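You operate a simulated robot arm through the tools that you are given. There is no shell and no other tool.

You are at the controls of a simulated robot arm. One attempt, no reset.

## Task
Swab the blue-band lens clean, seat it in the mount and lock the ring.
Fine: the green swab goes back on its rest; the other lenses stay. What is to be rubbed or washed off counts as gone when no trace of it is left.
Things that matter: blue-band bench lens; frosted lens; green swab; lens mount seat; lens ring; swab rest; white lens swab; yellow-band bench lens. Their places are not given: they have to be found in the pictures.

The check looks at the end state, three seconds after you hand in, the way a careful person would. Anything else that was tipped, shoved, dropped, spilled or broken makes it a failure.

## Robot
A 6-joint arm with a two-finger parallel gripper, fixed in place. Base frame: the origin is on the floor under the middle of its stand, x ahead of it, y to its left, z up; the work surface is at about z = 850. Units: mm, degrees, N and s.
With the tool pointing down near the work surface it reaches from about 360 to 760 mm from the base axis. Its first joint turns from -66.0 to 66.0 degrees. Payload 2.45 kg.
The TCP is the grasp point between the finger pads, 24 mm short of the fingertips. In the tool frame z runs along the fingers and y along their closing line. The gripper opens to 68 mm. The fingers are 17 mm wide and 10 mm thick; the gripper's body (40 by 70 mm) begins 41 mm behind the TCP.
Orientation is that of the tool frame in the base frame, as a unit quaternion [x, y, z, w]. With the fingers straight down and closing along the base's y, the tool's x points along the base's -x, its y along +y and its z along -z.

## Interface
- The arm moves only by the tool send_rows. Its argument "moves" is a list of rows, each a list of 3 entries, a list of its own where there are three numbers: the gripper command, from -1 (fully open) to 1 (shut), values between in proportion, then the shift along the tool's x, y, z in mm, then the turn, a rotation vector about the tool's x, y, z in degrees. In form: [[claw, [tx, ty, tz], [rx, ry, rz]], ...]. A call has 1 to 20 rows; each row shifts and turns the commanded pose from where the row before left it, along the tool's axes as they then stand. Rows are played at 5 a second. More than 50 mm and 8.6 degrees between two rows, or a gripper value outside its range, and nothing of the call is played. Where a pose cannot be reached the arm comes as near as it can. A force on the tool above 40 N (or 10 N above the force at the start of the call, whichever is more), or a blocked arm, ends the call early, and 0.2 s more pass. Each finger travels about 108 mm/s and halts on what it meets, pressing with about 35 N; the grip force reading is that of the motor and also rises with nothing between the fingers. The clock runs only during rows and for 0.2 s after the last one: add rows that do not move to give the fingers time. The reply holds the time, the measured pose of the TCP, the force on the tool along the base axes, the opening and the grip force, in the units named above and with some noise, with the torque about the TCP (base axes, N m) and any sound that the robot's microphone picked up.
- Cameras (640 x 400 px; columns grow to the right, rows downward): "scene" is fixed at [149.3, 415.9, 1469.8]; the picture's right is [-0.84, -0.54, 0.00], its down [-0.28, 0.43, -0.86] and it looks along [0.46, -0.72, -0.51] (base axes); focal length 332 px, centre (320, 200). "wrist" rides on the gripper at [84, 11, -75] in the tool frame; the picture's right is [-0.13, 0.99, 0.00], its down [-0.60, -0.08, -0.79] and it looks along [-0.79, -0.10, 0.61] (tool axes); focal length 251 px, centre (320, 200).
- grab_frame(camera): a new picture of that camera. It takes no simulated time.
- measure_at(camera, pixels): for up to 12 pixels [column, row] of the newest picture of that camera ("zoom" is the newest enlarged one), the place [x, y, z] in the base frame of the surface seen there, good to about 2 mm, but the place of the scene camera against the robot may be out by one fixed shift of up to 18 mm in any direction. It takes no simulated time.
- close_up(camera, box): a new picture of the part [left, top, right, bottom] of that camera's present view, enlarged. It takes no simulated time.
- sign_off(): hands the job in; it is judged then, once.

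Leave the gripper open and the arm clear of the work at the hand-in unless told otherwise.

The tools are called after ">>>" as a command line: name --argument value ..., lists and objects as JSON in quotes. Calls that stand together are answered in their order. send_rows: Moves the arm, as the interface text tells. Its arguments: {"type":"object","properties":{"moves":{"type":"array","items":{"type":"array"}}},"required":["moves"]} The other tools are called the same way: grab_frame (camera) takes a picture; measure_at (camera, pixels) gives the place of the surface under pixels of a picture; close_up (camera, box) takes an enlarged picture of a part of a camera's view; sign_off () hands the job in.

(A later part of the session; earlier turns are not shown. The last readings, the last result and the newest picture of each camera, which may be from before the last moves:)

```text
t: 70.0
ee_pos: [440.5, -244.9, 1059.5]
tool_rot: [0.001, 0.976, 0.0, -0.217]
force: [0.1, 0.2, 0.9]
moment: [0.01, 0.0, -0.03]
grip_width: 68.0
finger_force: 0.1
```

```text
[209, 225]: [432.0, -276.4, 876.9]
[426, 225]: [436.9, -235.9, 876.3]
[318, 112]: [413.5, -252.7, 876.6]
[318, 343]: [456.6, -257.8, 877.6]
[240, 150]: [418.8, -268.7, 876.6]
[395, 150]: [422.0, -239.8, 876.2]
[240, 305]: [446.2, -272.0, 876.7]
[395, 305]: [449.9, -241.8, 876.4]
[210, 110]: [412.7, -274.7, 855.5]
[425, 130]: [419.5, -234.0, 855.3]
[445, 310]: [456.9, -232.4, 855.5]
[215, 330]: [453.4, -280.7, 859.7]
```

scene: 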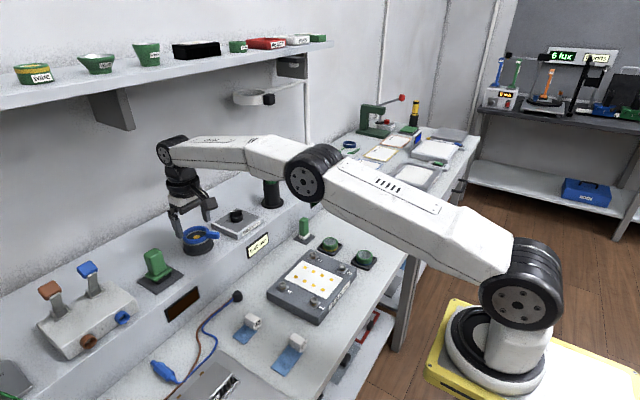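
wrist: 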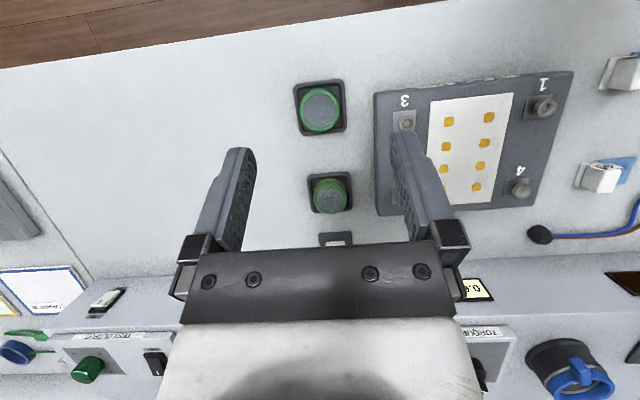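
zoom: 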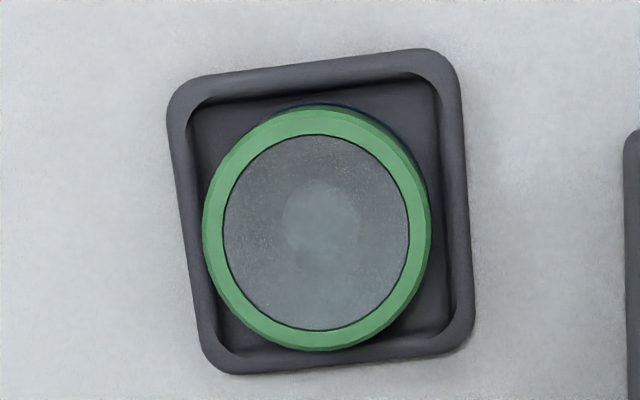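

The lens is centred at about (434.8,-255.9), with its top at z≈876.6 and the tray floor at about 855, so it is about 21.5 mm tall. I'll straighten the tool, centre over it and come down to z≈925.

>>> send_rows --moves '[[-1, [0, 0, 0], [0, -5, 0]], [-1, [0, 0, 0], [0, -5, 0]], [-1, [0, 0, 0], [0, -5, 0]], [-1, [0, 0, 0], [0, -5, 0]], [-1, [0, 0, 0], [0, -5, 0]], [-1, [6, -10.7, 0], [0, 0, 0]], [-1, [0, 0, 30], [0, 0, 0]], [-1, [0, 0, 30], [0, 0, 0]], [-1, [0, 0, 30], [0, 0, 0]], [-1, [0, 0, 30], [0, 0, 0]], [-1, [0, 0, 15], [0, 0, 0]], [-1, [0, 0, 0], [0, 0, 0]], [-1, [0, 0, 0], [0, 0, 0]]]'

>>> grab_frame --camera "wrist"

>>> close_up --camera "scene" --box '[325, 200, 405, 280]'

```text
t: 72.8
ee_pos: [433.9, -255.8, 924.5]
tool_rot: [0.0, 1.0, -0.002, 0.0]
force: [-0.5, 0.4, -0.3]
moment: [0.05, 0.03, -0.01]
grip_width: 67.8
finger_force: 0.2
```

```text
taken
```

wrist: 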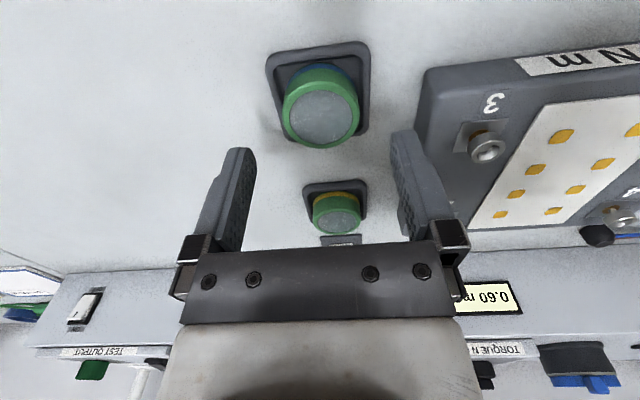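

```text
5.00 times, centred on (365, 240) of scene
```

zoom: 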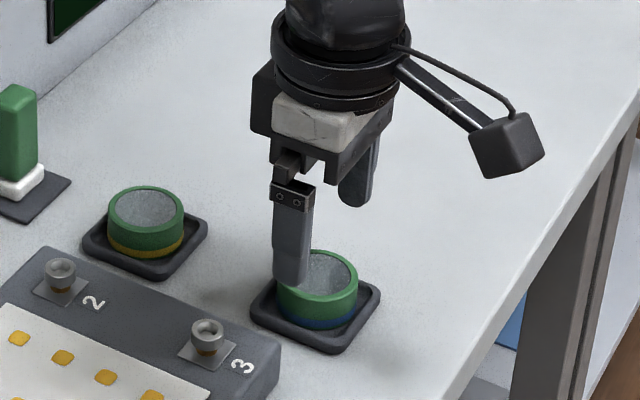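

The fingers straddle the lens. I'll measure its rim again from this height to fine-tune the centring.

>>> close_up --camera "wrist" --box '[260, 30, 380, 160]'

>>> measure_at --camera "wrist" --pixels '[[285, 105], [357, 102], [320, 85], [320, 144], [322, 113], [297, 128], [348, 126], [295, 92], [350, 92]]'

```text
3.08 times, centred on (320, 95) of wrist
```

zoom: 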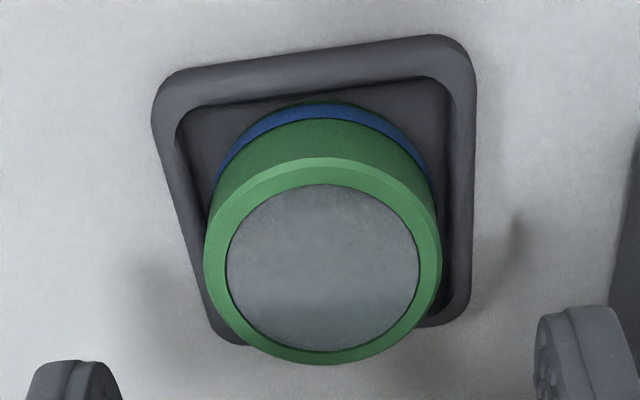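

```text
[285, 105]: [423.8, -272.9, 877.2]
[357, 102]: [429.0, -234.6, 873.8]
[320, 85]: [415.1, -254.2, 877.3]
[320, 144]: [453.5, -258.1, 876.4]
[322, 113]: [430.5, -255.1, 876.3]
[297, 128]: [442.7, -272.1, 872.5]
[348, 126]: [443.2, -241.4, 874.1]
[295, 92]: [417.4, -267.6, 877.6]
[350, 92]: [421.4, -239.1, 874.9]
```

>>> measure_at --camera "wrist" --pixels '[[283.5, 114], [285, 114], [358.5, 113], [357, 113], [320, 83.5], [320, 147], [322, 146]]'

```text
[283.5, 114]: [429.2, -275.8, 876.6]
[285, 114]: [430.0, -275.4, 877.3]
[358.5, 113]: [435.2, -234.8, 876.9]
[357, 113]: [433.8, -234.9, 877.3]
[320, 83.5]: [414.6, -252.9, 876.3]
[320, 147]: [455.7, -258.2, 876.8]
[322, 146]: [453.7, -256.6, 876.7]
```

The lens centre is (435,-255.4) and the TCP matches within about 1 mm. I'll lower to TCP z≈893 so the fingertips overlap the top 7–8 mm of the lens.

>>> send_rows --moves '[[-1, [0, 0.4, 15], [0, 0, 0]], [-1, [0, 0, 10], [0, 0, 0]], [-1, [0, 0, 5], [0, 0, 0]], [-1, [0, 0, 2.4], [0, 0, 0]], [-1, [0, 0, 0], [0, 0, 0]]]'

>>> close_up --camera "scene" --box '[335, 215, 395, 275]'

>>> grab_frame --camera "wrist"

```text
t: 74.0
ee_pos: [435.1, -255.5, 892.4]
tool_rot: [0.0, 1.0, -0.001, 0.0]
force: [-0.3, -0.1, 0.2]
moment: [0.02, -0.04, -0.02]
grip_width: 67.8
finger_force: 0.0
```

```text
6.67 times, centred on (365, 245) of scene
```

zoom: 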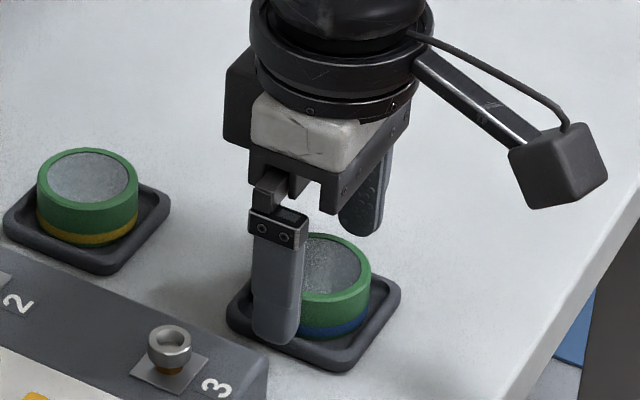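

```text
taken
```

wrist: 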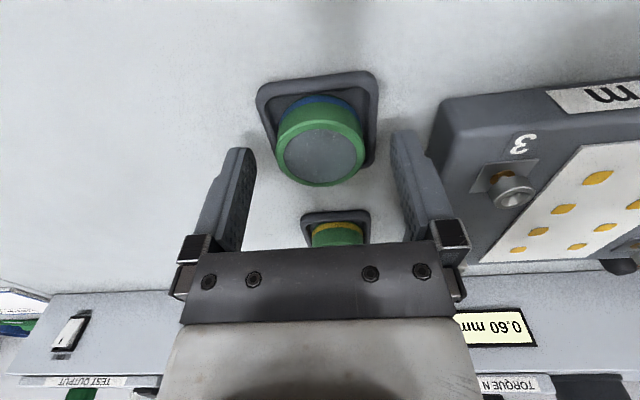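

The fingers flank the lens evenly, so I'll close on it.

>>> send_rows --moves '[[-0.5, [0, 0, 0], [0, 0, 0]], [-0.1, [0, 0, 0], [0, 0, 0]], [0.2, [0, 0, 0], [0, 0, 0]], [0.6, [0, 0, 0], [0, 0, 0]], [1, [0, 0, 0], [0, 0, 0]], [1, [0, 0, 0], [0, 0, 0]]]'

>>> grab_frame --camera "wrist"

>>> close_up --camera "scene" --box '[335, 215, 395, 275]'

```text
t: 75.4
ee_pos: [435.7, -256.3, 892.0]
tool_rot: [0.0, 1.0, -0.001, 0.0]
force: [0.6, 0.0, -0.7]
moment: [0.0, -0.01, 0.03]
grip_width: 41.5
finger_force: 35.1
```

```text
taken
```

wrist: 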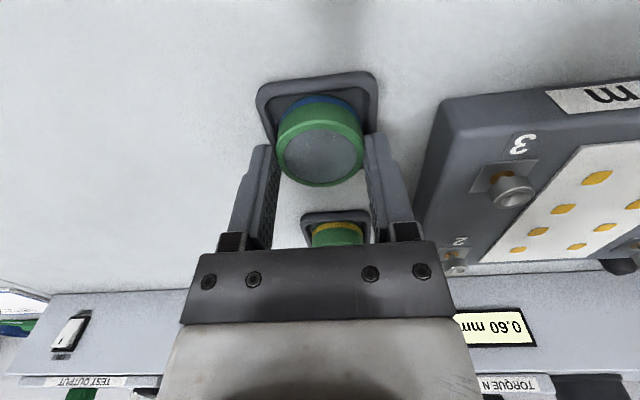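

```text
6.67 times, centred on (365, 245) of scene
```

zoom: 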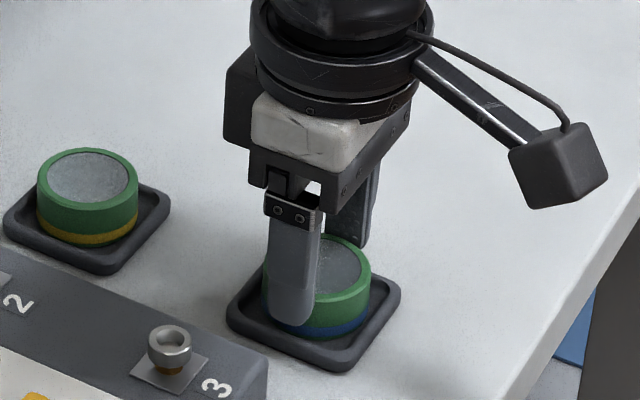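

The grip holds at a 41.5 mm width. I'll measure the fingertip height in the scene zoom to know the overlap.

>>> measure_at --camera "zoom" --pixels '[[290, 320], [300, 322], [280, 312], [293, 310], [335, 255], [345, 292], [340, 322], [345, 331]]'

```text
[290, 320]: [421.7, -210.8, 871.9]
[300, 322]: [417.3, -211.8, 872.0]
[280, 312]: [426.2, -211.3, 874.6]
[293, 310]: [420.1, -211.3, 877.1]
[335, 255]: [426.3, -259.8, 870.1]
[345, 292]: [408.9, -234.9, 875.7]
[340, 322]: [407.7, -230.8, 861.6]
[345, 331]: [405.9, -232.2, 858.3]
```

The fingertips overlap the lens by about 7–8 mm. I'll lift gently and check the hold.

>>> send_rows --moves '[[1, [0, 0, -3], [0, 0, 0]], [1, [0, 0, -7], [0, 0, 0]], [1, [0, 0, -15], [0, 0, 0]], [1, [0, 0, -15], [0, 0, 0]], [1, [0, 0, 0], [0, 0, 0]]]'

>>> grab_frame --camera "wrist"

>>> close_up --camera "scene" --box '[325, 200, 405, 280]'

```text
t: 76.6
ee_pos: [434.7, -255.4, 931.7]
tool_rot: [0.0, 1.0, 0.001, 0.0]
force: [0.2, 0.3, -0.4]
moment: [0.0, 0.0, 0.01]
grip_width: 41.5
finger_force: 35.4
```

```text
taken
```

wrist: 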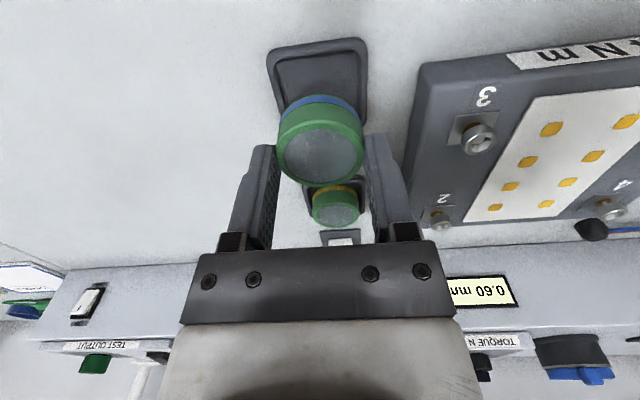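

```text
5.00 times, centred on (365, 240) of scene
```

zoom: 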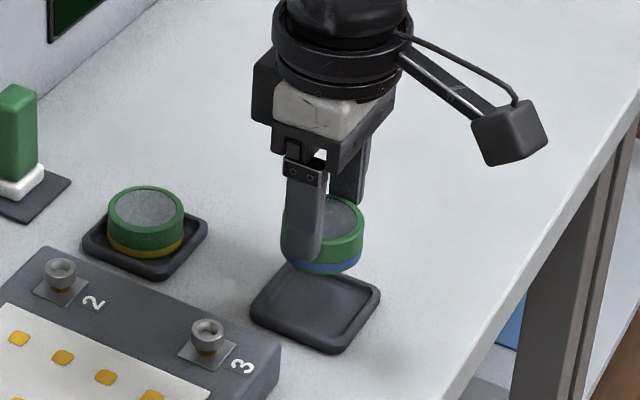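

The lens is held level and the tray is empty and undisturbed. I'll measure the lens in the grip, and the bare tray floor.

>>> close_up --camera "wrist" --box '[250, 80, 390, 200]'

>>> measure_at --camera "wrist" --pixels '[[320, 121], [320, 124], [320, 183], [320, 181], [320, 112], [320, 100], [320, 97], [320, 70], [300, 60], [345, 60]]'

```text
3.33 times, centred on (320, 140) of wrist
```

zoom: 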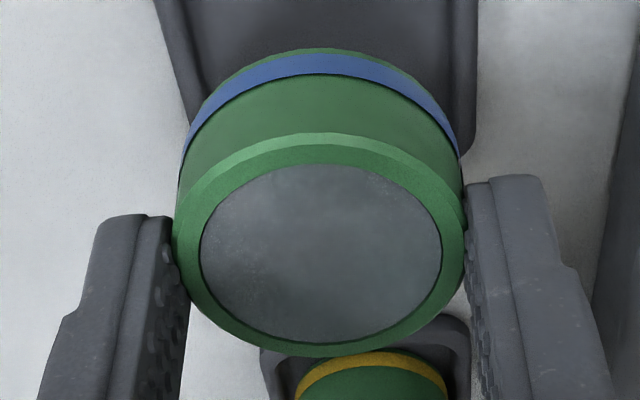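

```text
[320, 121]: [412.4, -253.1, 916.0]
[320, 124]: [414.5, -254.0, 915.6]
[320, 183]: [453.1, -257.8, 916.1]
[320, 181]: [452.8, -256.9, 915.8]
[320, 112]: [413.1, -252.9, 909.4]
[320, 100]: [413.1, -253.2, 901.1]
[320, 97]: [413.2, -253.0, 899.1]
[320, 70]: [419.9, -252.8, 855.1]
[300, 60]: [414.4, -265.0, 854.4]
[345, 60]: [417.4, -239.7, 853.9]
```

The lens hangs with its top 17 mm and bottom about 38.7 mm below the TCP, centred within 1 mm. I'll raise it to TCP z≈1064 and carry it across to (580,20), clear of everything.

>>> send_rows --moves '[[1, [0, 0, -26], [0, 0, 0]], [1, [0, 0, -26], [0, 0, 0]], [1, [0, 0, -26], [0, 0, 0]], [1, [0, 0, -26], [0, 0, 0]], [1, [0, 0, -27], [0, 0, 0]], [1, [-14.5, 27.6, 0], [0, 0, 0]], [1, [-14.5, 27.6, 0], [0, 0, 0]], [1, [-14.5, 27.6, 0], [0, 0, 0]], [1, [-14.5, 27.6, 0], [0, 0, 0]], [1, [-14.5, 27.6, 0], [0, 0, 0]], [1, [-14.5, 27.6, 0], [0, 0, 0]], [1, [-14.5, 27.6, 0], [0, 0, 0]], [1, [-14.5, 27.6, 0], [0, 0, 0]], [1, [-14.5, 27.6, 0], [0, 0, 0]], [1, [-14.5, 27.6, 0], [0, 0, 0]], [1, [0, 0, 0], [0, 0, 0]], [1, [0, 0, 0], [0, 0, 0]]]'

>>> grab_frame --camera "wrist"

>>> grab_frame --camera "scene"

```text
t: 80.2
ee_pos: [579.2, 21.8, 1063.7]
tool_rot: [0.0, 1.0, -0.001, 0.0]
force: [0.3, -0.1, -0.3]
moment: [0.01, 0.02, -0.01]
grip_width: 41.9
finger_force: 34.8
```

```text
taken
```

wrist: 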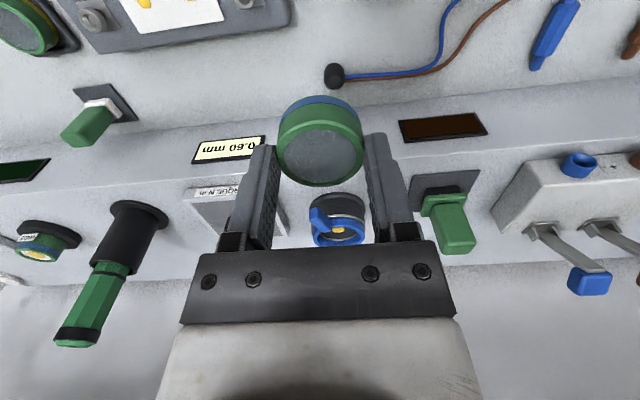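

```text
taken
```

scene: 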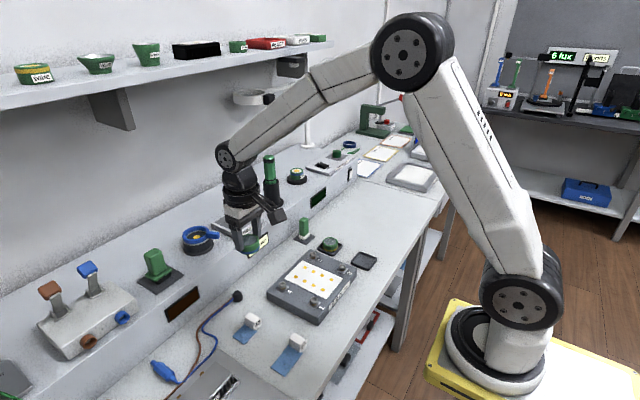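

The lens is held steady. I'll advance 181 mm in x over the mount at the same height; the lens bottom is at about z 1025, above the tab.

>>> send_rows --moves '[[1, [-15, -0.5, 0], [0, 0, 0]], [1, [-24, 0, 0], [0, 0, 0]], [1, [-24, 0, 0], [0, 0, 0]], [1, [-24, 0, 0], [0, 0, 0]], [1, [-24, 0, 0], [0, 0, 0]], [1, [-24, 0, 0], [0, 0, 0]], [1, [-24, 0, 0], [0, 0, 0]], [1, [-15, 0, 0], [0, 0, 0]], [1, [-7.4, 0, 0], [0, 0, 0]], [1, [0, 0, 0], [0, 0, 0]], [1, [0, 0, 0], [0, 0, 0]]]'

>>> grab_frame --camera "wrist"

>>> close_up --camera "scene" --box '[150, 150, 250, 270]'

```text
t: 82.6
ee_pos: [760.2, 19.8, 1062.8]
tool_rot: [-0.001, 1.0, 0.0, 0.001]
force: [-0.3, -0.9, -0.5]
moment: [-0.02, -0.01, 0.01]
grip_width: 41.6
finger_force: 34.9
```

```text
taken
```

wrist: 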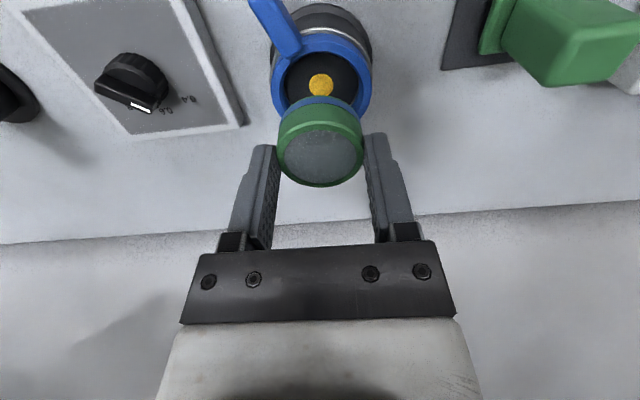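

```text
3.33 times, centred on (200, 210) of scene
```

zoom: 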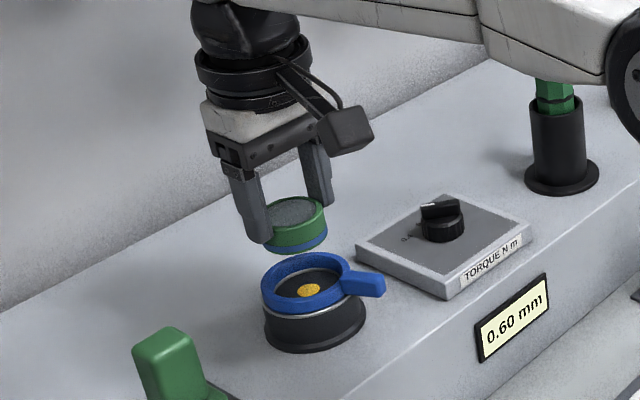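

The lens hangs above the ring. I'll measure lens and ring edges in the same wrist picture to check their relative centring.

>>> measure_at --camera "wrist" --pixels '[[320, 102], [320, 112], [320, 124], [320, 183], [320, 86], [320, 40], [320, 36], [272, 85], [369, 85], [281, 140], [360, 140], [320, 78]]'

>>> close_up --camera "wrist" --box '[250, 20, 390, 190]'

```text
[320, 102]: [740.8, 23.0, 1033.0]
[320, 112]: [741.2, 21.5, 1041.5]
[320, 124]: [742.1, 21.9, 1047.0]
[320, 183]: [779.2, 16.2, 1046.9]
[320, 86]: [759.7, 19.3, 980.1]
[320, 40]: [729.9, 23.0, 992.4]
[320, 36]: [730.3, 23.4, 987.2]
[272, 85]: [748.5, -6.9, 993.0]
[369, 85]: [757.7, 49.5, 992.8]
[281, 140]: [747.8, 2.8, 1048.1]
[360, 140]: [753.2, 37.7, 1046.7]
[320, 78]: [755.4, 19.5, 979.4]
```

```text
2.35 times, centred on (320, 105) of wrist
```

zoom: 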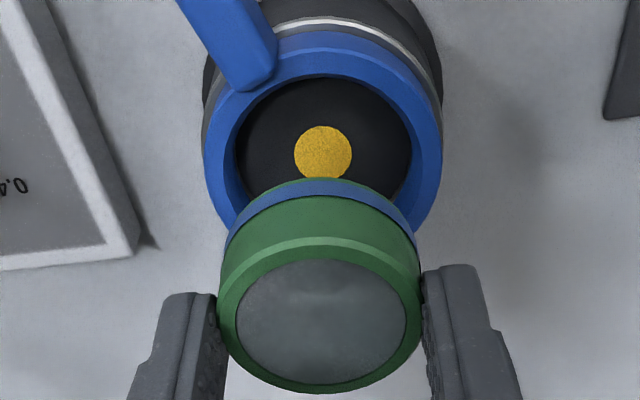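

The lens is centred at x≈761 against the ring's 760.3, and they agree in y. I'll shift 0.7 mm back and lower 27 mm, which puts the lens bottom just above the ring. Then I'll check.

>>> send_rows --moves '[[1, [0.7, 0, 8], [0, 0, 0]], [1, [0, 0, 8], [0, 0, 0]], [1, [0, 0, 6], [0, 0, 0]], [1, [0, 0, 5], [0, 0, 0]], [1, [0, 0, 0], [0, 0, 0]], [1, [0, 0, 0], [0, 0, 0]]]'

>>> grab_frame --camera "wrist"

>>> close_up --camera "scene" --box '[160, 190, 230, 260]'

>>> close_up --camera "wrist" --box '[250, 20, 390, 190]'

```text
t: 84.0
ee_pos: [759.4, 19.7, 1034.9]
tool_rot: [0.0, 1.0, -0.001, 0.0]
force: [-0.7, -1.0, -0.4]
moment: [0.0, -0.01, -0.02]
grip_width: 41.6
finger_force: 34.9
```

```text
taken
```

wrist: 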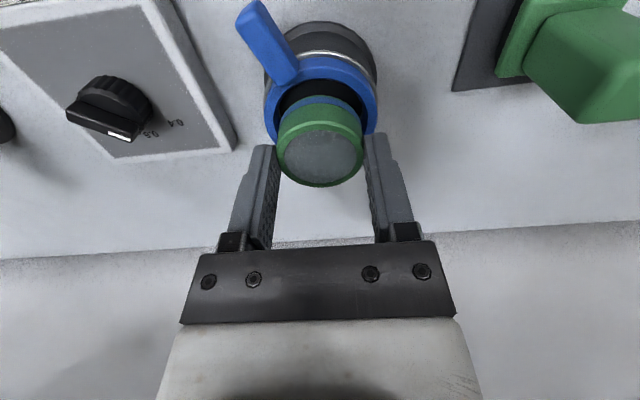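

```text
5.71 times, centred on (195, 225) of scene
```

zoom: 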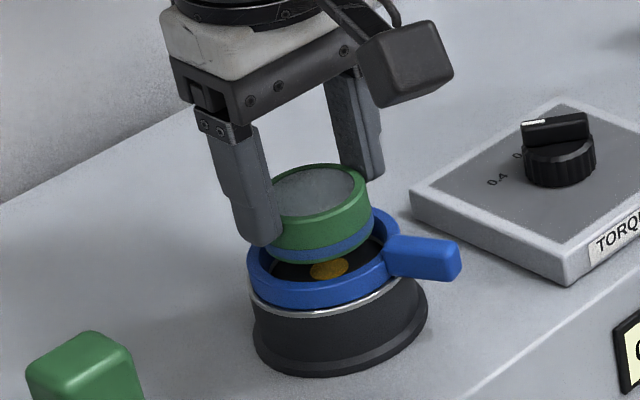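

```text
2.35 times, centred on (320, 105) of wrist
```

zoom: 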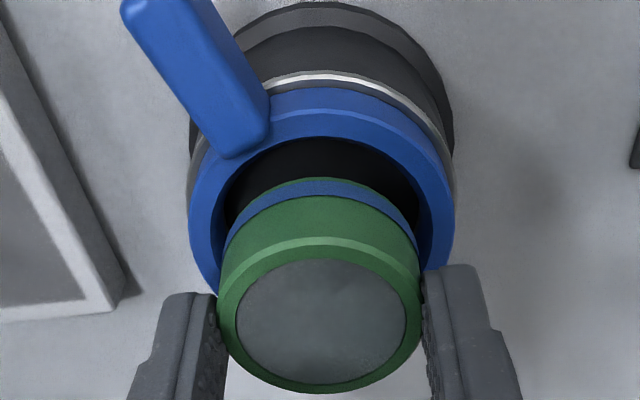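

The lens sits over the opening, about 0.6–0.9 mm toward -y. I'll correct +0.6 mm in y and lower 9 mm into the ring while watching forces.

>>> send_rows --moves '[[1, [0, 0.6, 3], [0, 0, 0]], [1, [0, 0, 3], [0, 0, 0]], [1, [0, 0, 3], [0, 0, 0]], [1, [0, 0, 0], [0, 0, 0]]]'

>>> close_up --camera "wrist" --box '[250, 20, 390, 190]'

>>> close_up --camera "scene" --box '[160, 190, 230, 260]'

```text
t: 85.0
ee_pos: [760.4, 20.1, 1026.4]
tool_rot: [0.0, 1.0, -0.001, 0.001]
force: [0.3, 0.3, -0.8]
moment: [-0.01, 0.0, 0.02]
grip_width: 41.7
finger_force: 34.5
```

```text
2.35 times, centred on (320, 105) of wrist
```

zoom: 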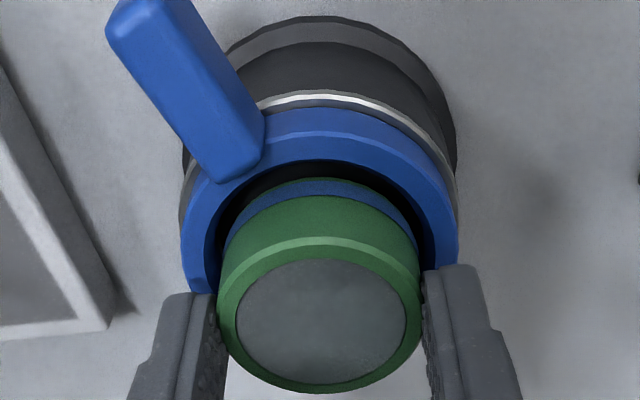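

```text
5.71 times, centred on (195, 225) of scene
```

zoom: 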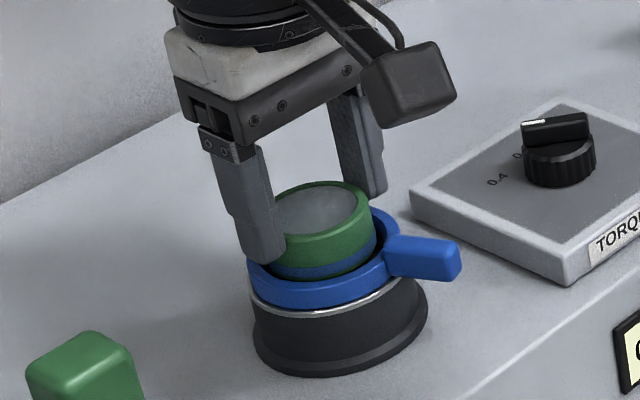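

The lens is entering the ring with an even gap on both sides. I'll continue down 6.5 mm.

>>> send_rows --moves '[[1, [0, 0, 2.5], [0, 0, 0]], [1, [0, 0, 2], [0, 0, 0]], [1, [0, 0, 1.2], [0, 0, 0]], [1, [0, 0, 0.8], [0, 0, 0]], [1, [0, 0, 0], [0, 0, 0]]]'

>>> close_up --camera "wrist" --box '[250, 20, 390, 190]'

>>> close_up --camera "scene" --box '[170, 200, 220, 250]'

```text
t: 86.2
ee_pos: [759.6, 20.3, 1020.8]
tool_rot: [0.0, 1.0, -0.002, 0.0]
force: [0.9, 0.8, -0.5]
moment: [-0.02, 0.01, -0.01]
grip_width: 41.8
finger_force: 35.2
```

```text
2.35 times, centred on (320, 105) of wrist
```

zoom: 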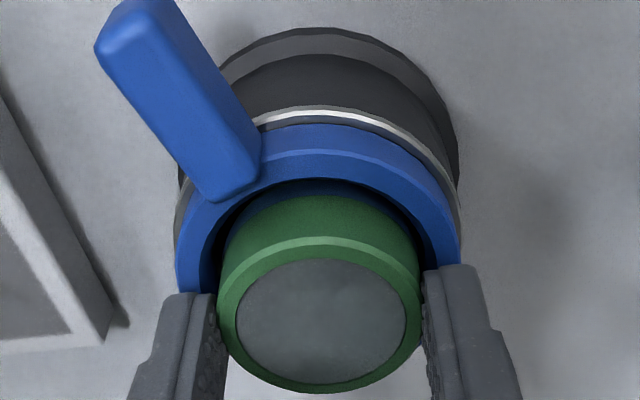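

```text
8.00 times, centred on (195, 225) of scene
```

zoom: 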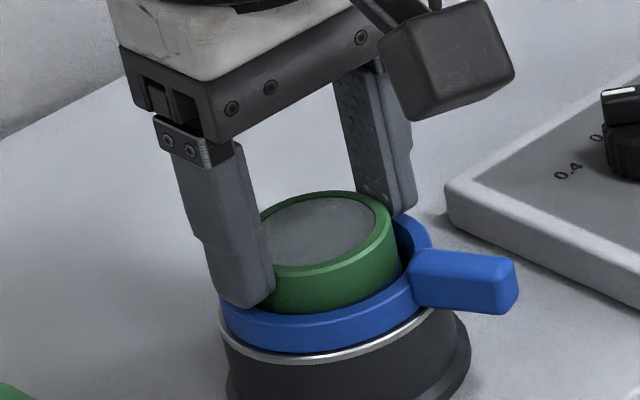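

No contact yet. I'll creep down in 0.5 mm steps.

>>> send_rows --moves '[[1, [0, 0, 0.5], [0, 0, 0]], [1, [0, 0, 0.5], [0, 0, 0]], [1, [0, 0, 0], [0, 0, 0]]]'

```text
t: 87.0
ee_pos: [760.0, 20.1, 1018.2]
tool_rot: [0.001, 1.0, -0.001, 0.0]
force: [-0.1, -0.3, -0.6]
moment: [0.02, -0.01, 0.01]
grip_width: 41.5
finger_force: 34.9
```

>>> send_rows --moves '[[1, [0, 0, 0.5], [0, 0, 0]], [1, [0, 0, 0.5], [0, 0, 0]], [1, [0, 0, 0], [0, 0, 0]]]'

```text
t: 87.8
ee_pos: [759.8, 21.6, 1018.5]
tool_rot: [-0.001, 1.0, 0.0, 0.0]
force: [-0.5, 0.2, -1.1]
moment: [-0.03, 0.0, -0.03]
grip_width: 41.5
finger_force: 35.1
```

Still no contact, so I'll take smaller steps further down.

>>> send_rows --moves '[[1, [0, 0, 0.5], [0, 0, 0]], [1, [0, 0, 0], [0, 0, 0]]]'

>>> close_up --camera "scene" --box '[170, 200, 220, 250]'

```text
t: 88.4
ee_pos: [760.8, 21.2, 1017.7]
tool_rot: [0.0, 1.0, 0.0, 0.0]
force: [0.1, -0.2, 0.4]
moment: [-0.01, -0.01, -0.03]
grip_width: 41.8
finger_force: 35.5
```

```text
8.00 times, centred on (195, 225) of scene
```

zoom: 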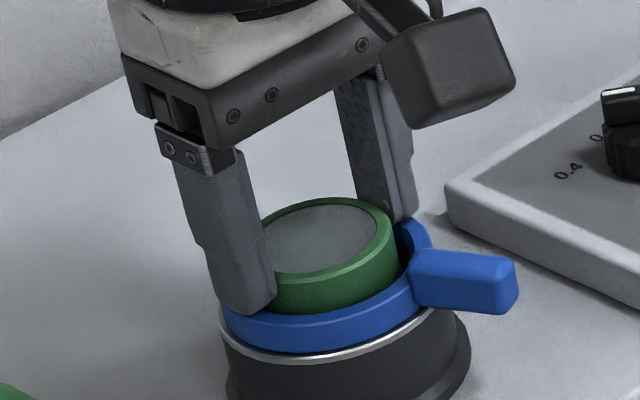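

>>> send_rows --moves '[[1, [0, 0, 0.4], [0, 0, 0]], [1, [0, 0, 0], [0, 0, 0]]]'

```text
t: 89.0
ee_pos: [760.3, 21.1, 1017.7]
tool_rot: [0.0, 1.0, 0.0, 0.0]
force: [0.0, 0.9, 1.3]
moment: [0.09, -0.01, 0.01]
grip_width: 41.7
finger_force: 35.4
```

A slight contact shows (1.3 N). I'll go 0.3 mm more to confirm.

>>> send_rows --moves '[[1, [0, 0, 0.3], [0, 0, 0]], [1, [0, 0, 0], [0, 0, 0]]]'

>>> grab_frame --camera "wrist"

>>> close_up --camera "wrist" --box '[250, 20, 390, 190]'

```text
t: 89.6
ee_pos: [761.0, 20.2, 1017.6]
tool_rot: [0.001, 1.0, 0.0, 0.001]
force: [1.2, -1.5, 4.6]
moment: [-0.06, -0.03, -0.03]
grip_width: 41.5
finger_force: 35.0
```

```text
taken
```

wrist: 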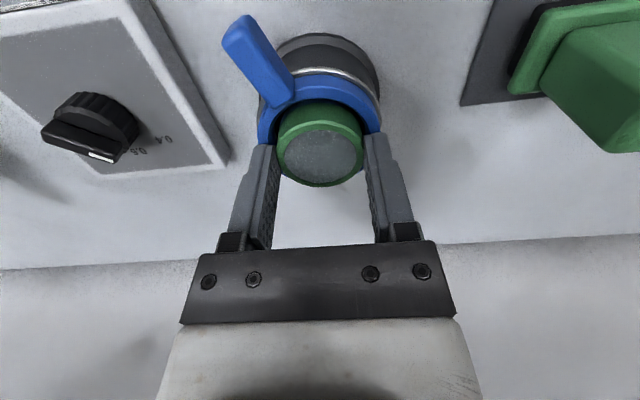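

```text
2.35 times, centred on (320, 105) of wrist
```

zoom: 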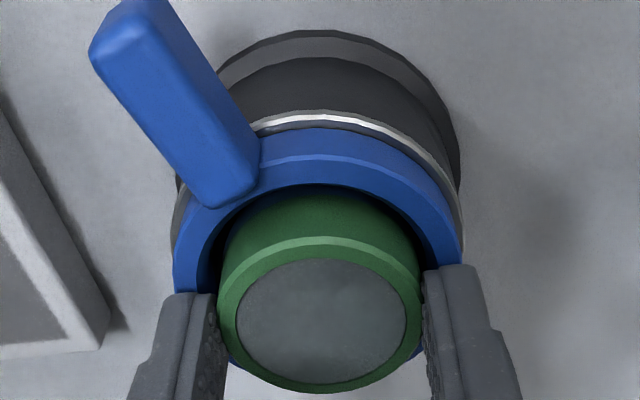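

Contact is at 4.6 N. I'll measure the lens top height and the ring to confirm it's the lens bottoming on the seat, not the fingers on the ring.

>>> measure_at --camera "wrist" --pixels '[[320, 123], [320, 121], [320, 115], [320, 92], [320, 183], [300, 128], [340, 128], [290, 100], [374, 118], [263, 118]]'

>>> close_up --camera "scene" --box '[175, 215, 220, 250]'

```text
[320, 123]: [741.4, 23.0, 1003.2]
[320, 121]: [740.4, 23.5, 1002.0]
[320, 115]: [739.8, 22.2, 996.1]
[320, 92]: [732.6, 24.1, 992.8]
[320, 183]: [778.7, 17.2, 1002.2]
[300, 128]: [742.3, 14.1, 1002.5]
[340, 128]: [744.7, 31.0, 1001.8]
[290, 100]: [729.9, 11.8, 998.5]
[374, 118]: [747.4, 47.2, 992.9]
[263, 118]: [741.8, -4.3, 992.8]
```

```text
11.43 times, centred on (198, 232) of scene
```

zoom: 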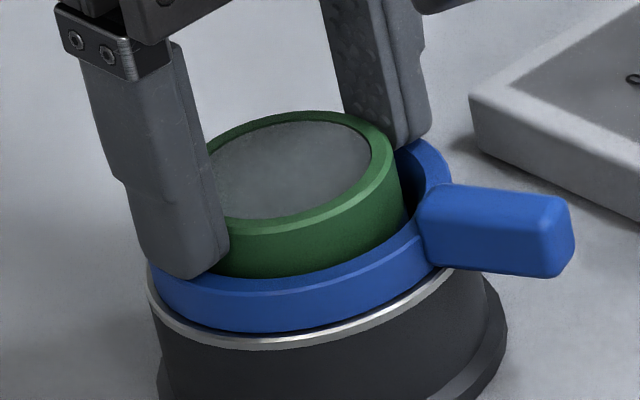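

The lens top is at z≈1002.2, so its bottom is on the seat at about 980.6. The fingertips stay clear of the ring. I'll release.

>>> send_rows --moves '[[-0.15, [0, 0, 0], [0, 0, 0]], [-0.3, [0, 0, 0], [0, 0, 0]], [-0.6, [0, 0, 0], [0, 0, 0]], [-1, [0, 0, 0], [0, 0, 0]], [-1, [0, 0, 0], [0, 0, 0]]]'

>>> grab_frame --camera "wrist"

>>> close_up --camera "scene" --box '[170, 200, 220, 250]'

```text
t: 90.8
ee_pos: [759.1, 20.5, 1016.0]
tool_rot: [0.0, 1.0, 0.0, -0.001]
force: [-0.7, 0.2, 0.3]
moment: [-0.01, 0.02, 0.01]
grip_width: 67.8
finger_force: 0.0
```

```text
taken
```

wrist: 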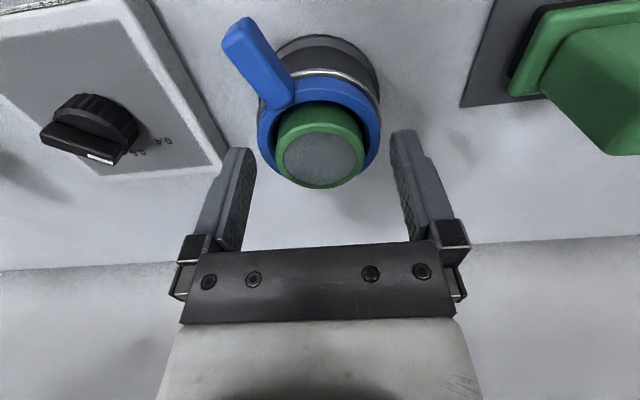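

```text
8.00 times, centred on (195, 225) of scene
```

zoom: 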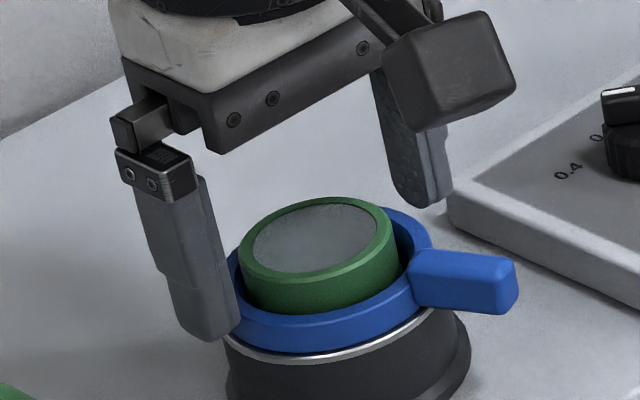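

The lens rests in the seat inside the ring. I'll rise 42 mm straight up and look at it from above.

>>> send_rows --moves '[[-1, [0, 0, -5], [0, 0, 0]], [-1, [0, 0, -12], [0, 0, 0]], [-1, [0, 0, -25], [0, 0, 0]], [-1, [0, 0, 0], [0, 0, 0]], [-1, [0, 0, 0], [0, 0, 0]]]'

>>> grab_frame --camera "wrist"

>>> close_up --camera "wrist" --box '[230, 0, 410, 160]'

>>> close_up --camera "scene" --box '[170, 200, 230, 260]'

```text
t: 92.0
ee_pos: [760.9, 20.9, 1059.6]
tool_rot: [0.0, 1.0, 0.0, 0.0]
force: [0.6, 0.2, 0.1]
moment: [0.02, -0.07, 0.02]
grip_width: 67.8
finger_force: 0.1
```

```text
taken
```

wrist: 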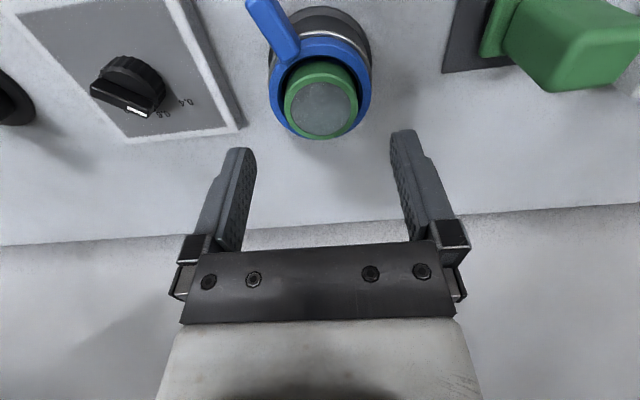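

```text
2.50 times, centred on (320, 80) of wrist
```

zoom: 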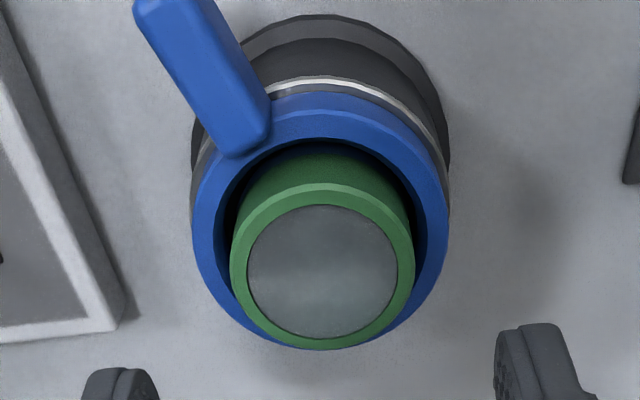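

```text
6.67 times, centred on (200, 230) of scene
```

zoom: 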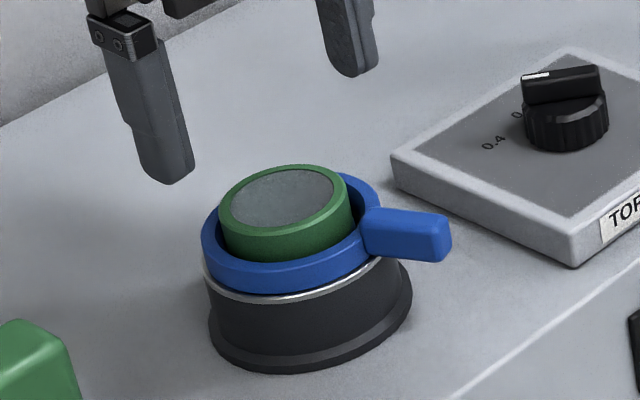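

The lens sits in the ring. I'll check that its rim is level and centred.

>>> measure_at --camera "wrist" --pixels '[[286, 105], [356, 103], [321, 76], [322, 137], [296, 85], [346, 84], [300, 128], [345, 127], [322, 105], [255, 15], [265, 35], [285, 50]]'

>>> close_up --camera "wrist" --box '[270, 50, 370, 145]'

```text
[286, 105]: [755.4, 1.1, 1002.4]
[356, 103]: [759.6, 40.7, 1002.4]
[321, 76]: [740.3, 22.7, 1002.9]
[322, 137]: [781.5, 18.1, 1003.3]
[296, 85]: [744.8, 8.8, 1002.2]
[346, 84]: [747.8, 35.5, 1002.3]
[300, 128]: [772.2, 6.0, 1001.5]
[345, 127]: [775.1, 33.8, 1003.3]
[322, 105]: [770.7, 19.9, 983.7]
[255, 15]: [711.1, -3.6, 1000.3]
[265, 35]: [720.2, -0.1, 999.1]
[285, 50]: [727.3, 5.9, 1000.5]
```

```text
4.21 times, centred on (320, 98) of wrist
```

zoom: 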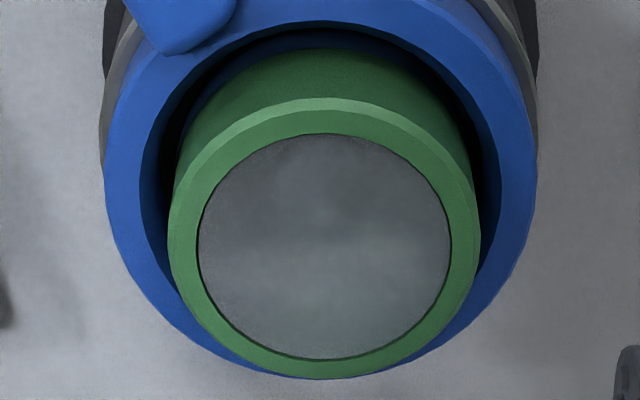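

The lens is level at z≈1002.5 and centred at (760.7,20.6). Next is the ring. I'll move above the tab at (713,1) with the gripper open so the fingers straddle the tab.

>>> send_rows --moves '[[-1, [16, -6.5, 0], [0, 0, 0]], [-1, [16, -6.5, 0], [0, 0, 0]], [-1, [15.5, -6.6, 0], [0, 0, 0]], [-1, [0, 0, 0], [0, 0, 0]], [-1, [0, 0, 0], [0, 0, 0]]]'

>>> grab_frame --camera "wrist"

>>> close_up --camera "scene" --box '[160, 180, 260, 270]'

```text
t: 93.2
ee_pos: [713.1, 0.7, 1059.8]
tool_rot: [0.0, 1.0, 0.0, -0.001]
force: [-0.8, 0.0, 0.1]
moment: [0.04, 0.01, 0.0]
grip_width: 68.1
finger_force: 0.1
```

```text
taken
```

wrist: 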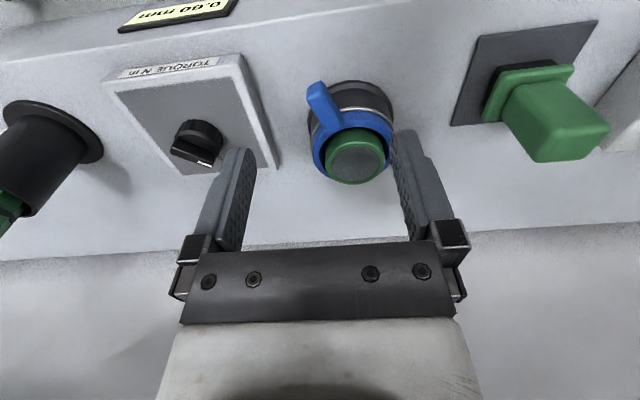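

```text
4.44 times, centred on (210, 225) of scene
```

zoom: 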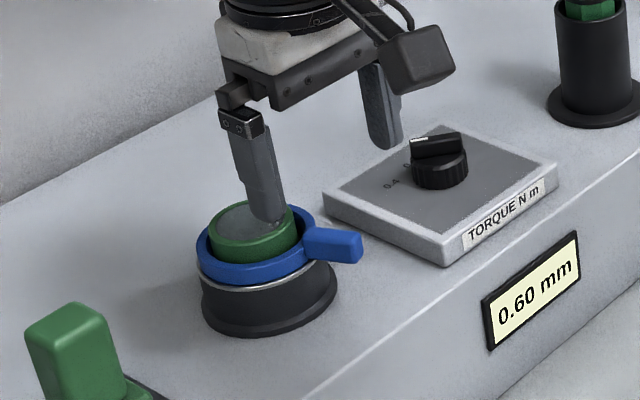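

I'll measure the torque box edge, the tab, and its end and side, to be sure the open fingers clear the box on the way down.

>>> measure_at --camera "wrist" --pixels '[[240, 90], [252, 120], [270, 165], [195, 130], [320, 88], [312, 100], [333, 98], [322, 110], [330, 125], [320, 82], [316, 122], [338, 118]]'

>>> close_up --camera "wrist" --box '[290, 70, 410, 190]'

```text
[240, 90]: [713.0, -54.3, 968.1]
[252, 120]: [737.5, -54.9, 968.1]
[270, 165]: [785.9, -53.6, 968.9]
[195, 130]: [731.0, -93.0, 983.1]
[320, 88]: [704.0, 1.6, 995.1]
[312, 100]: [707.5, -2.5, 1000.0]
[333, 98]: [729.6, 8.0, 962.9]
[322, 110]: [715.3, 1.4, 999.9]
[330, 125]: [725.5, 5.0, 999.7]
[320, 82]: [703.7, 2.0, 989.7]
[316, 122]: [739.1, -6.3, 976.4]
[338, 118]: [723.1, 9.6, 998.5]
```

```text
3.33 times, centred on (350, 130) of wrist
```

zoom: 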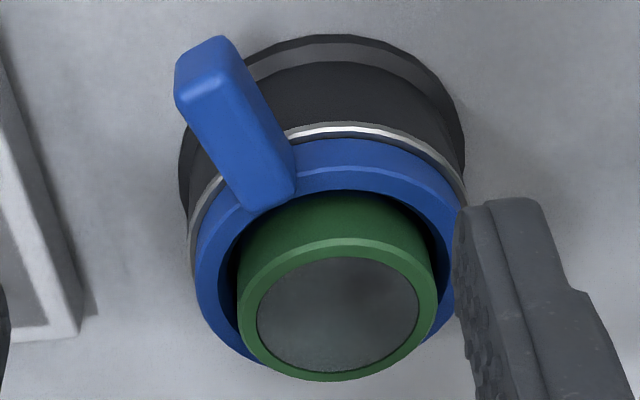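

The box is only z≈968 high, so the fingers clear it. The tab's top is at z=1000 and its end at x≈704. I'll lower to TCP z≈1010 so the fingertips straddle the tab at its height.

>>> send_rows --moves '[[-1, [0, 0, 15], [0, 0, 0]], [-1, [0, 0, 15], [0, 0, 0]], [-1, [0, 0, 12], [0, 0, 0]], [-1, [0, 0, 8], [0, 0, 0]], [-1, [0, 0, 0], [0, 0, 0]]]'

>>> grab_frame --camera "wrist"

>>> close_up --camera "scene" --box '[170, 190, 250, 265]'

```text
t: 94.4
ee_pos: [712.8, 0.4, 1008.9]
tool_rot: [-0.001, 1.0, 0.0, 0.0]
force: [-0.5, -0.3, -0.7]
moment: [0.0, 0.01, 0.0]
grip_width: 67.8
finger_force: 0.0
```

```text
taken
```

wrist: 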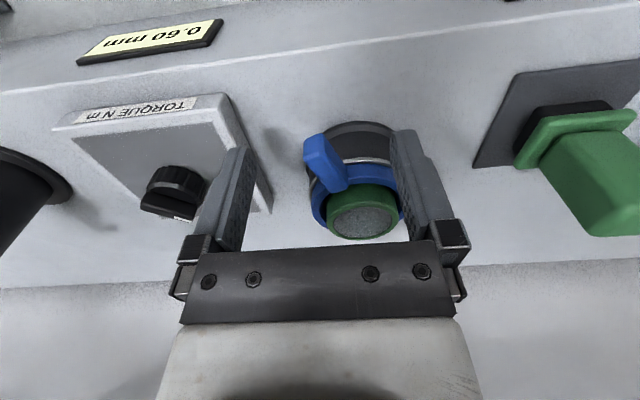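

```text
5.33 times, centred on (210, 228) of scene
```

zoom: 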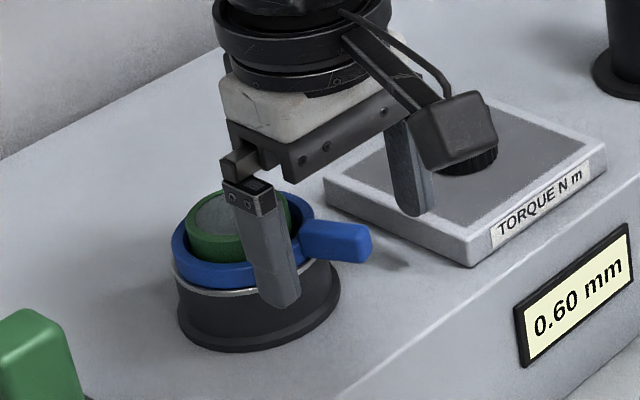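

The fingers straddle the tab. I'll close partly to about 29 mm, leaving the tab loosely between the fingers.

>>> send_rows --moves '[[-0.5, [0, 0, 0], [0, 0, 0]], [-0.2, [0, 0, 0], [0, 0, 0]], [0, [0, 0, 0], [0, 0, 0]], [0.15, [0, 0, 0], [0, 0, 0]], [0.15, [0, 0, 0], [0, 0, 0]]]'

>>> grab_frame --camera "wrist"

>>> close_up --camera "wrist" --box '[230, 110, 420, 245]'

```text
t: 95.6
ee_pos: [711.0, 0.1, 1008.9]
tool_rot: [0.0, 1.0, 0.0, 0.0]
force: [0.3, -0.9, 0.0]
moment: [0.0, -0.02, 0.03]
grip_width: 29.0
finger_force: 0.0
```

```text
taken
```

wrist: 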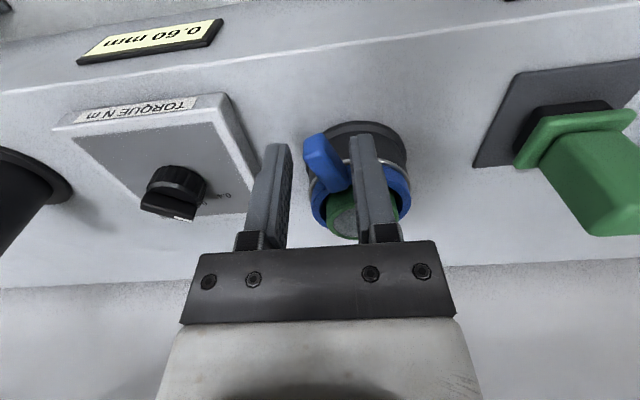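

```text
2.96 times, centred on (325, 178) of wrist
```

zoom: 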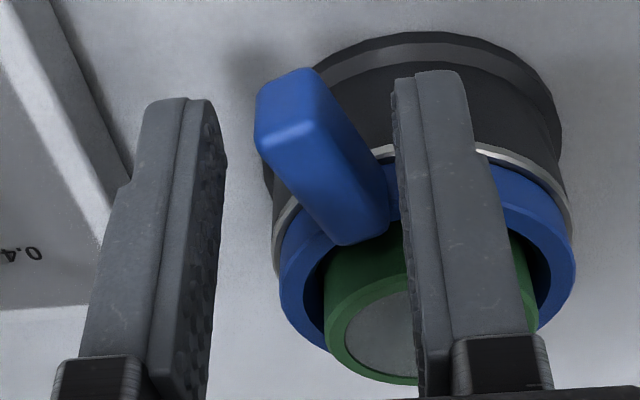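

The tab lies between the fingers. I'll first try +y, which is clockwise seen from above, in small steps and watch the force.

>>> send_rows --moves '[[0.15, [0, 3, 0], [0, 0, 0]], [0.15, [0, 3, 0], [0, 0, 0]], [0.15, [0, 2, 0], [0, 0, 0]], [0.15, [0, 2, 0], [0, 0, 0]], [0.15, [0, 0, 0], [0, 0, 0]]]'

>>> close_up --camera "wrist" --box '[230, 110, 420, 245]'

```text
t: 96.8
ee_pos: [713.6, 10.3, 1008.6]
tool_rot: [0.001, 1.0, -0.001, 0.001]
force: [-0.7, -1.3, -0.9]
moment: [0.02, 0.02, -0.02]
grip_width: 30.5
finger_force: 0.2
```

```text
2.96 times, centred on (325, 178) of wrist
```

zoom: 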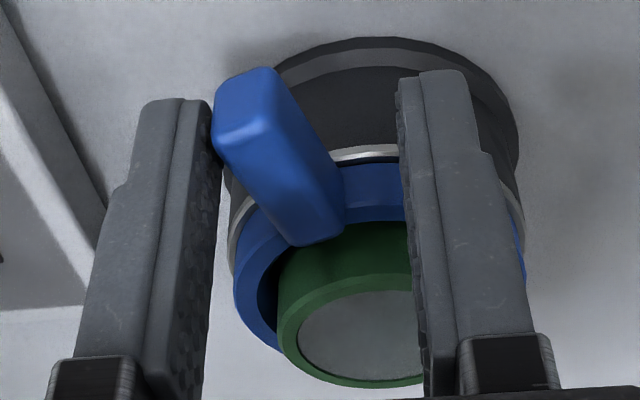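

The left finger touches the tab (force -1.3 N, opening 30.5). I'll push on in +y and see whether the tab turns.

>>> send_rows --moves '[[0.15, [0, 2, 0], [0, 0, 0]], [0.15, [0, 2, 0], [0, 0, 0]], [0.15, [0, 0, 0], [0, 0, 0]]]'

>>> close_up --camera "wrist" --box '[230, 110, 420, 245]'

```text
t: 97.6
ee_pos: [712.3, 15.2, 1008.3]
tool_rot: [0.0, 1.0, 0.0, 0.001]
force: [0.0, -1.3, -1.4]
moment: [-0.01, -0.01, 0.01]
grip_width: 29.7
finger_force: 0.6
```

```text
2.96 times, centred on (325, 178) of wrist
```

zoom: 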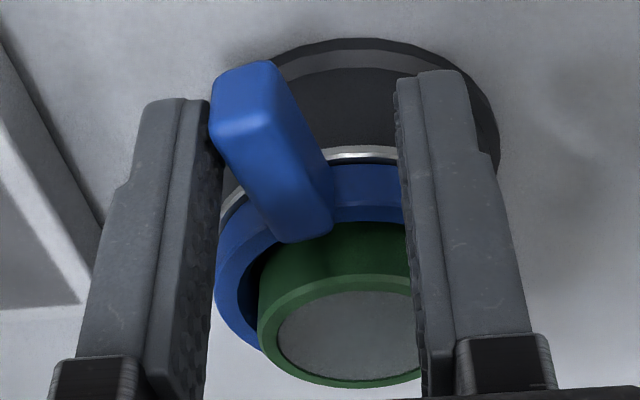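

The tab turns easily with about 1.3 N, so this is the right way. I'll continue in +y, watching for the end stop.

>>> send_rows --moves '[[0.15, [0, 2.5, 0], [0, 0, 0]], [0.15, [0, 2.5, 0], [0, 0, 0]], [0.15, [0, 2.5, 0], [0, 0, 0]], [0.15, [0, 2.5, 0], [0, 0, 0]], [0.15, [0, 0, 0], [0, 0, 0]]]'

>>> grab_frame --camera "wrist"

>>> close_up --camera "scene" --box '[160, 190, 240, 265]'

```text
t: 98.8
ee_pos: [711.9, 25.1, 1009.7]
tool_rot: [0.0, 1.0, 0.0, 0.0]
force: [-0.2, -0.7, 0.8]
moment: [-0.03, -0.01, 0.01]
grip_width: 29.4
finger_force: 0.1
```

```text
taken
```

wrist: 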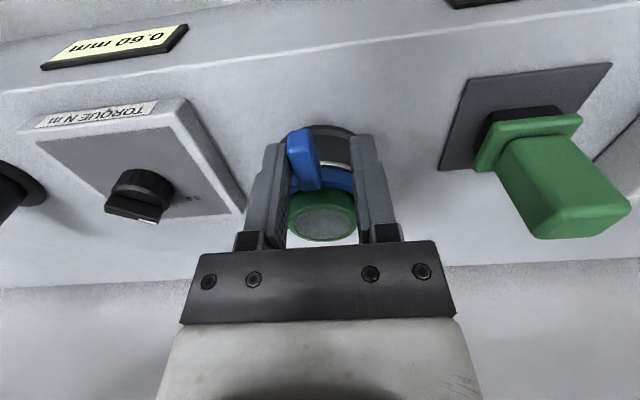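

```text
5.33 times, centred on (200, 228) of scene
```

zoom: 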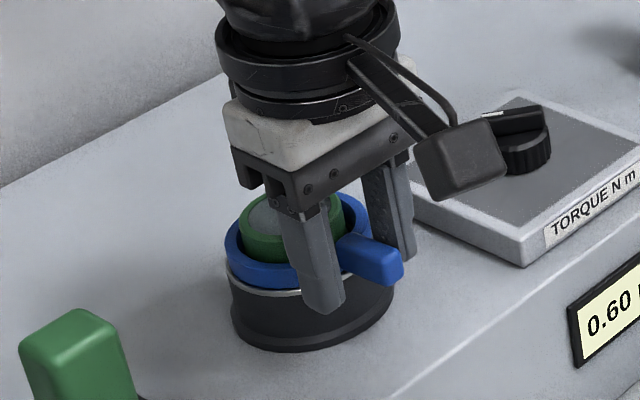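

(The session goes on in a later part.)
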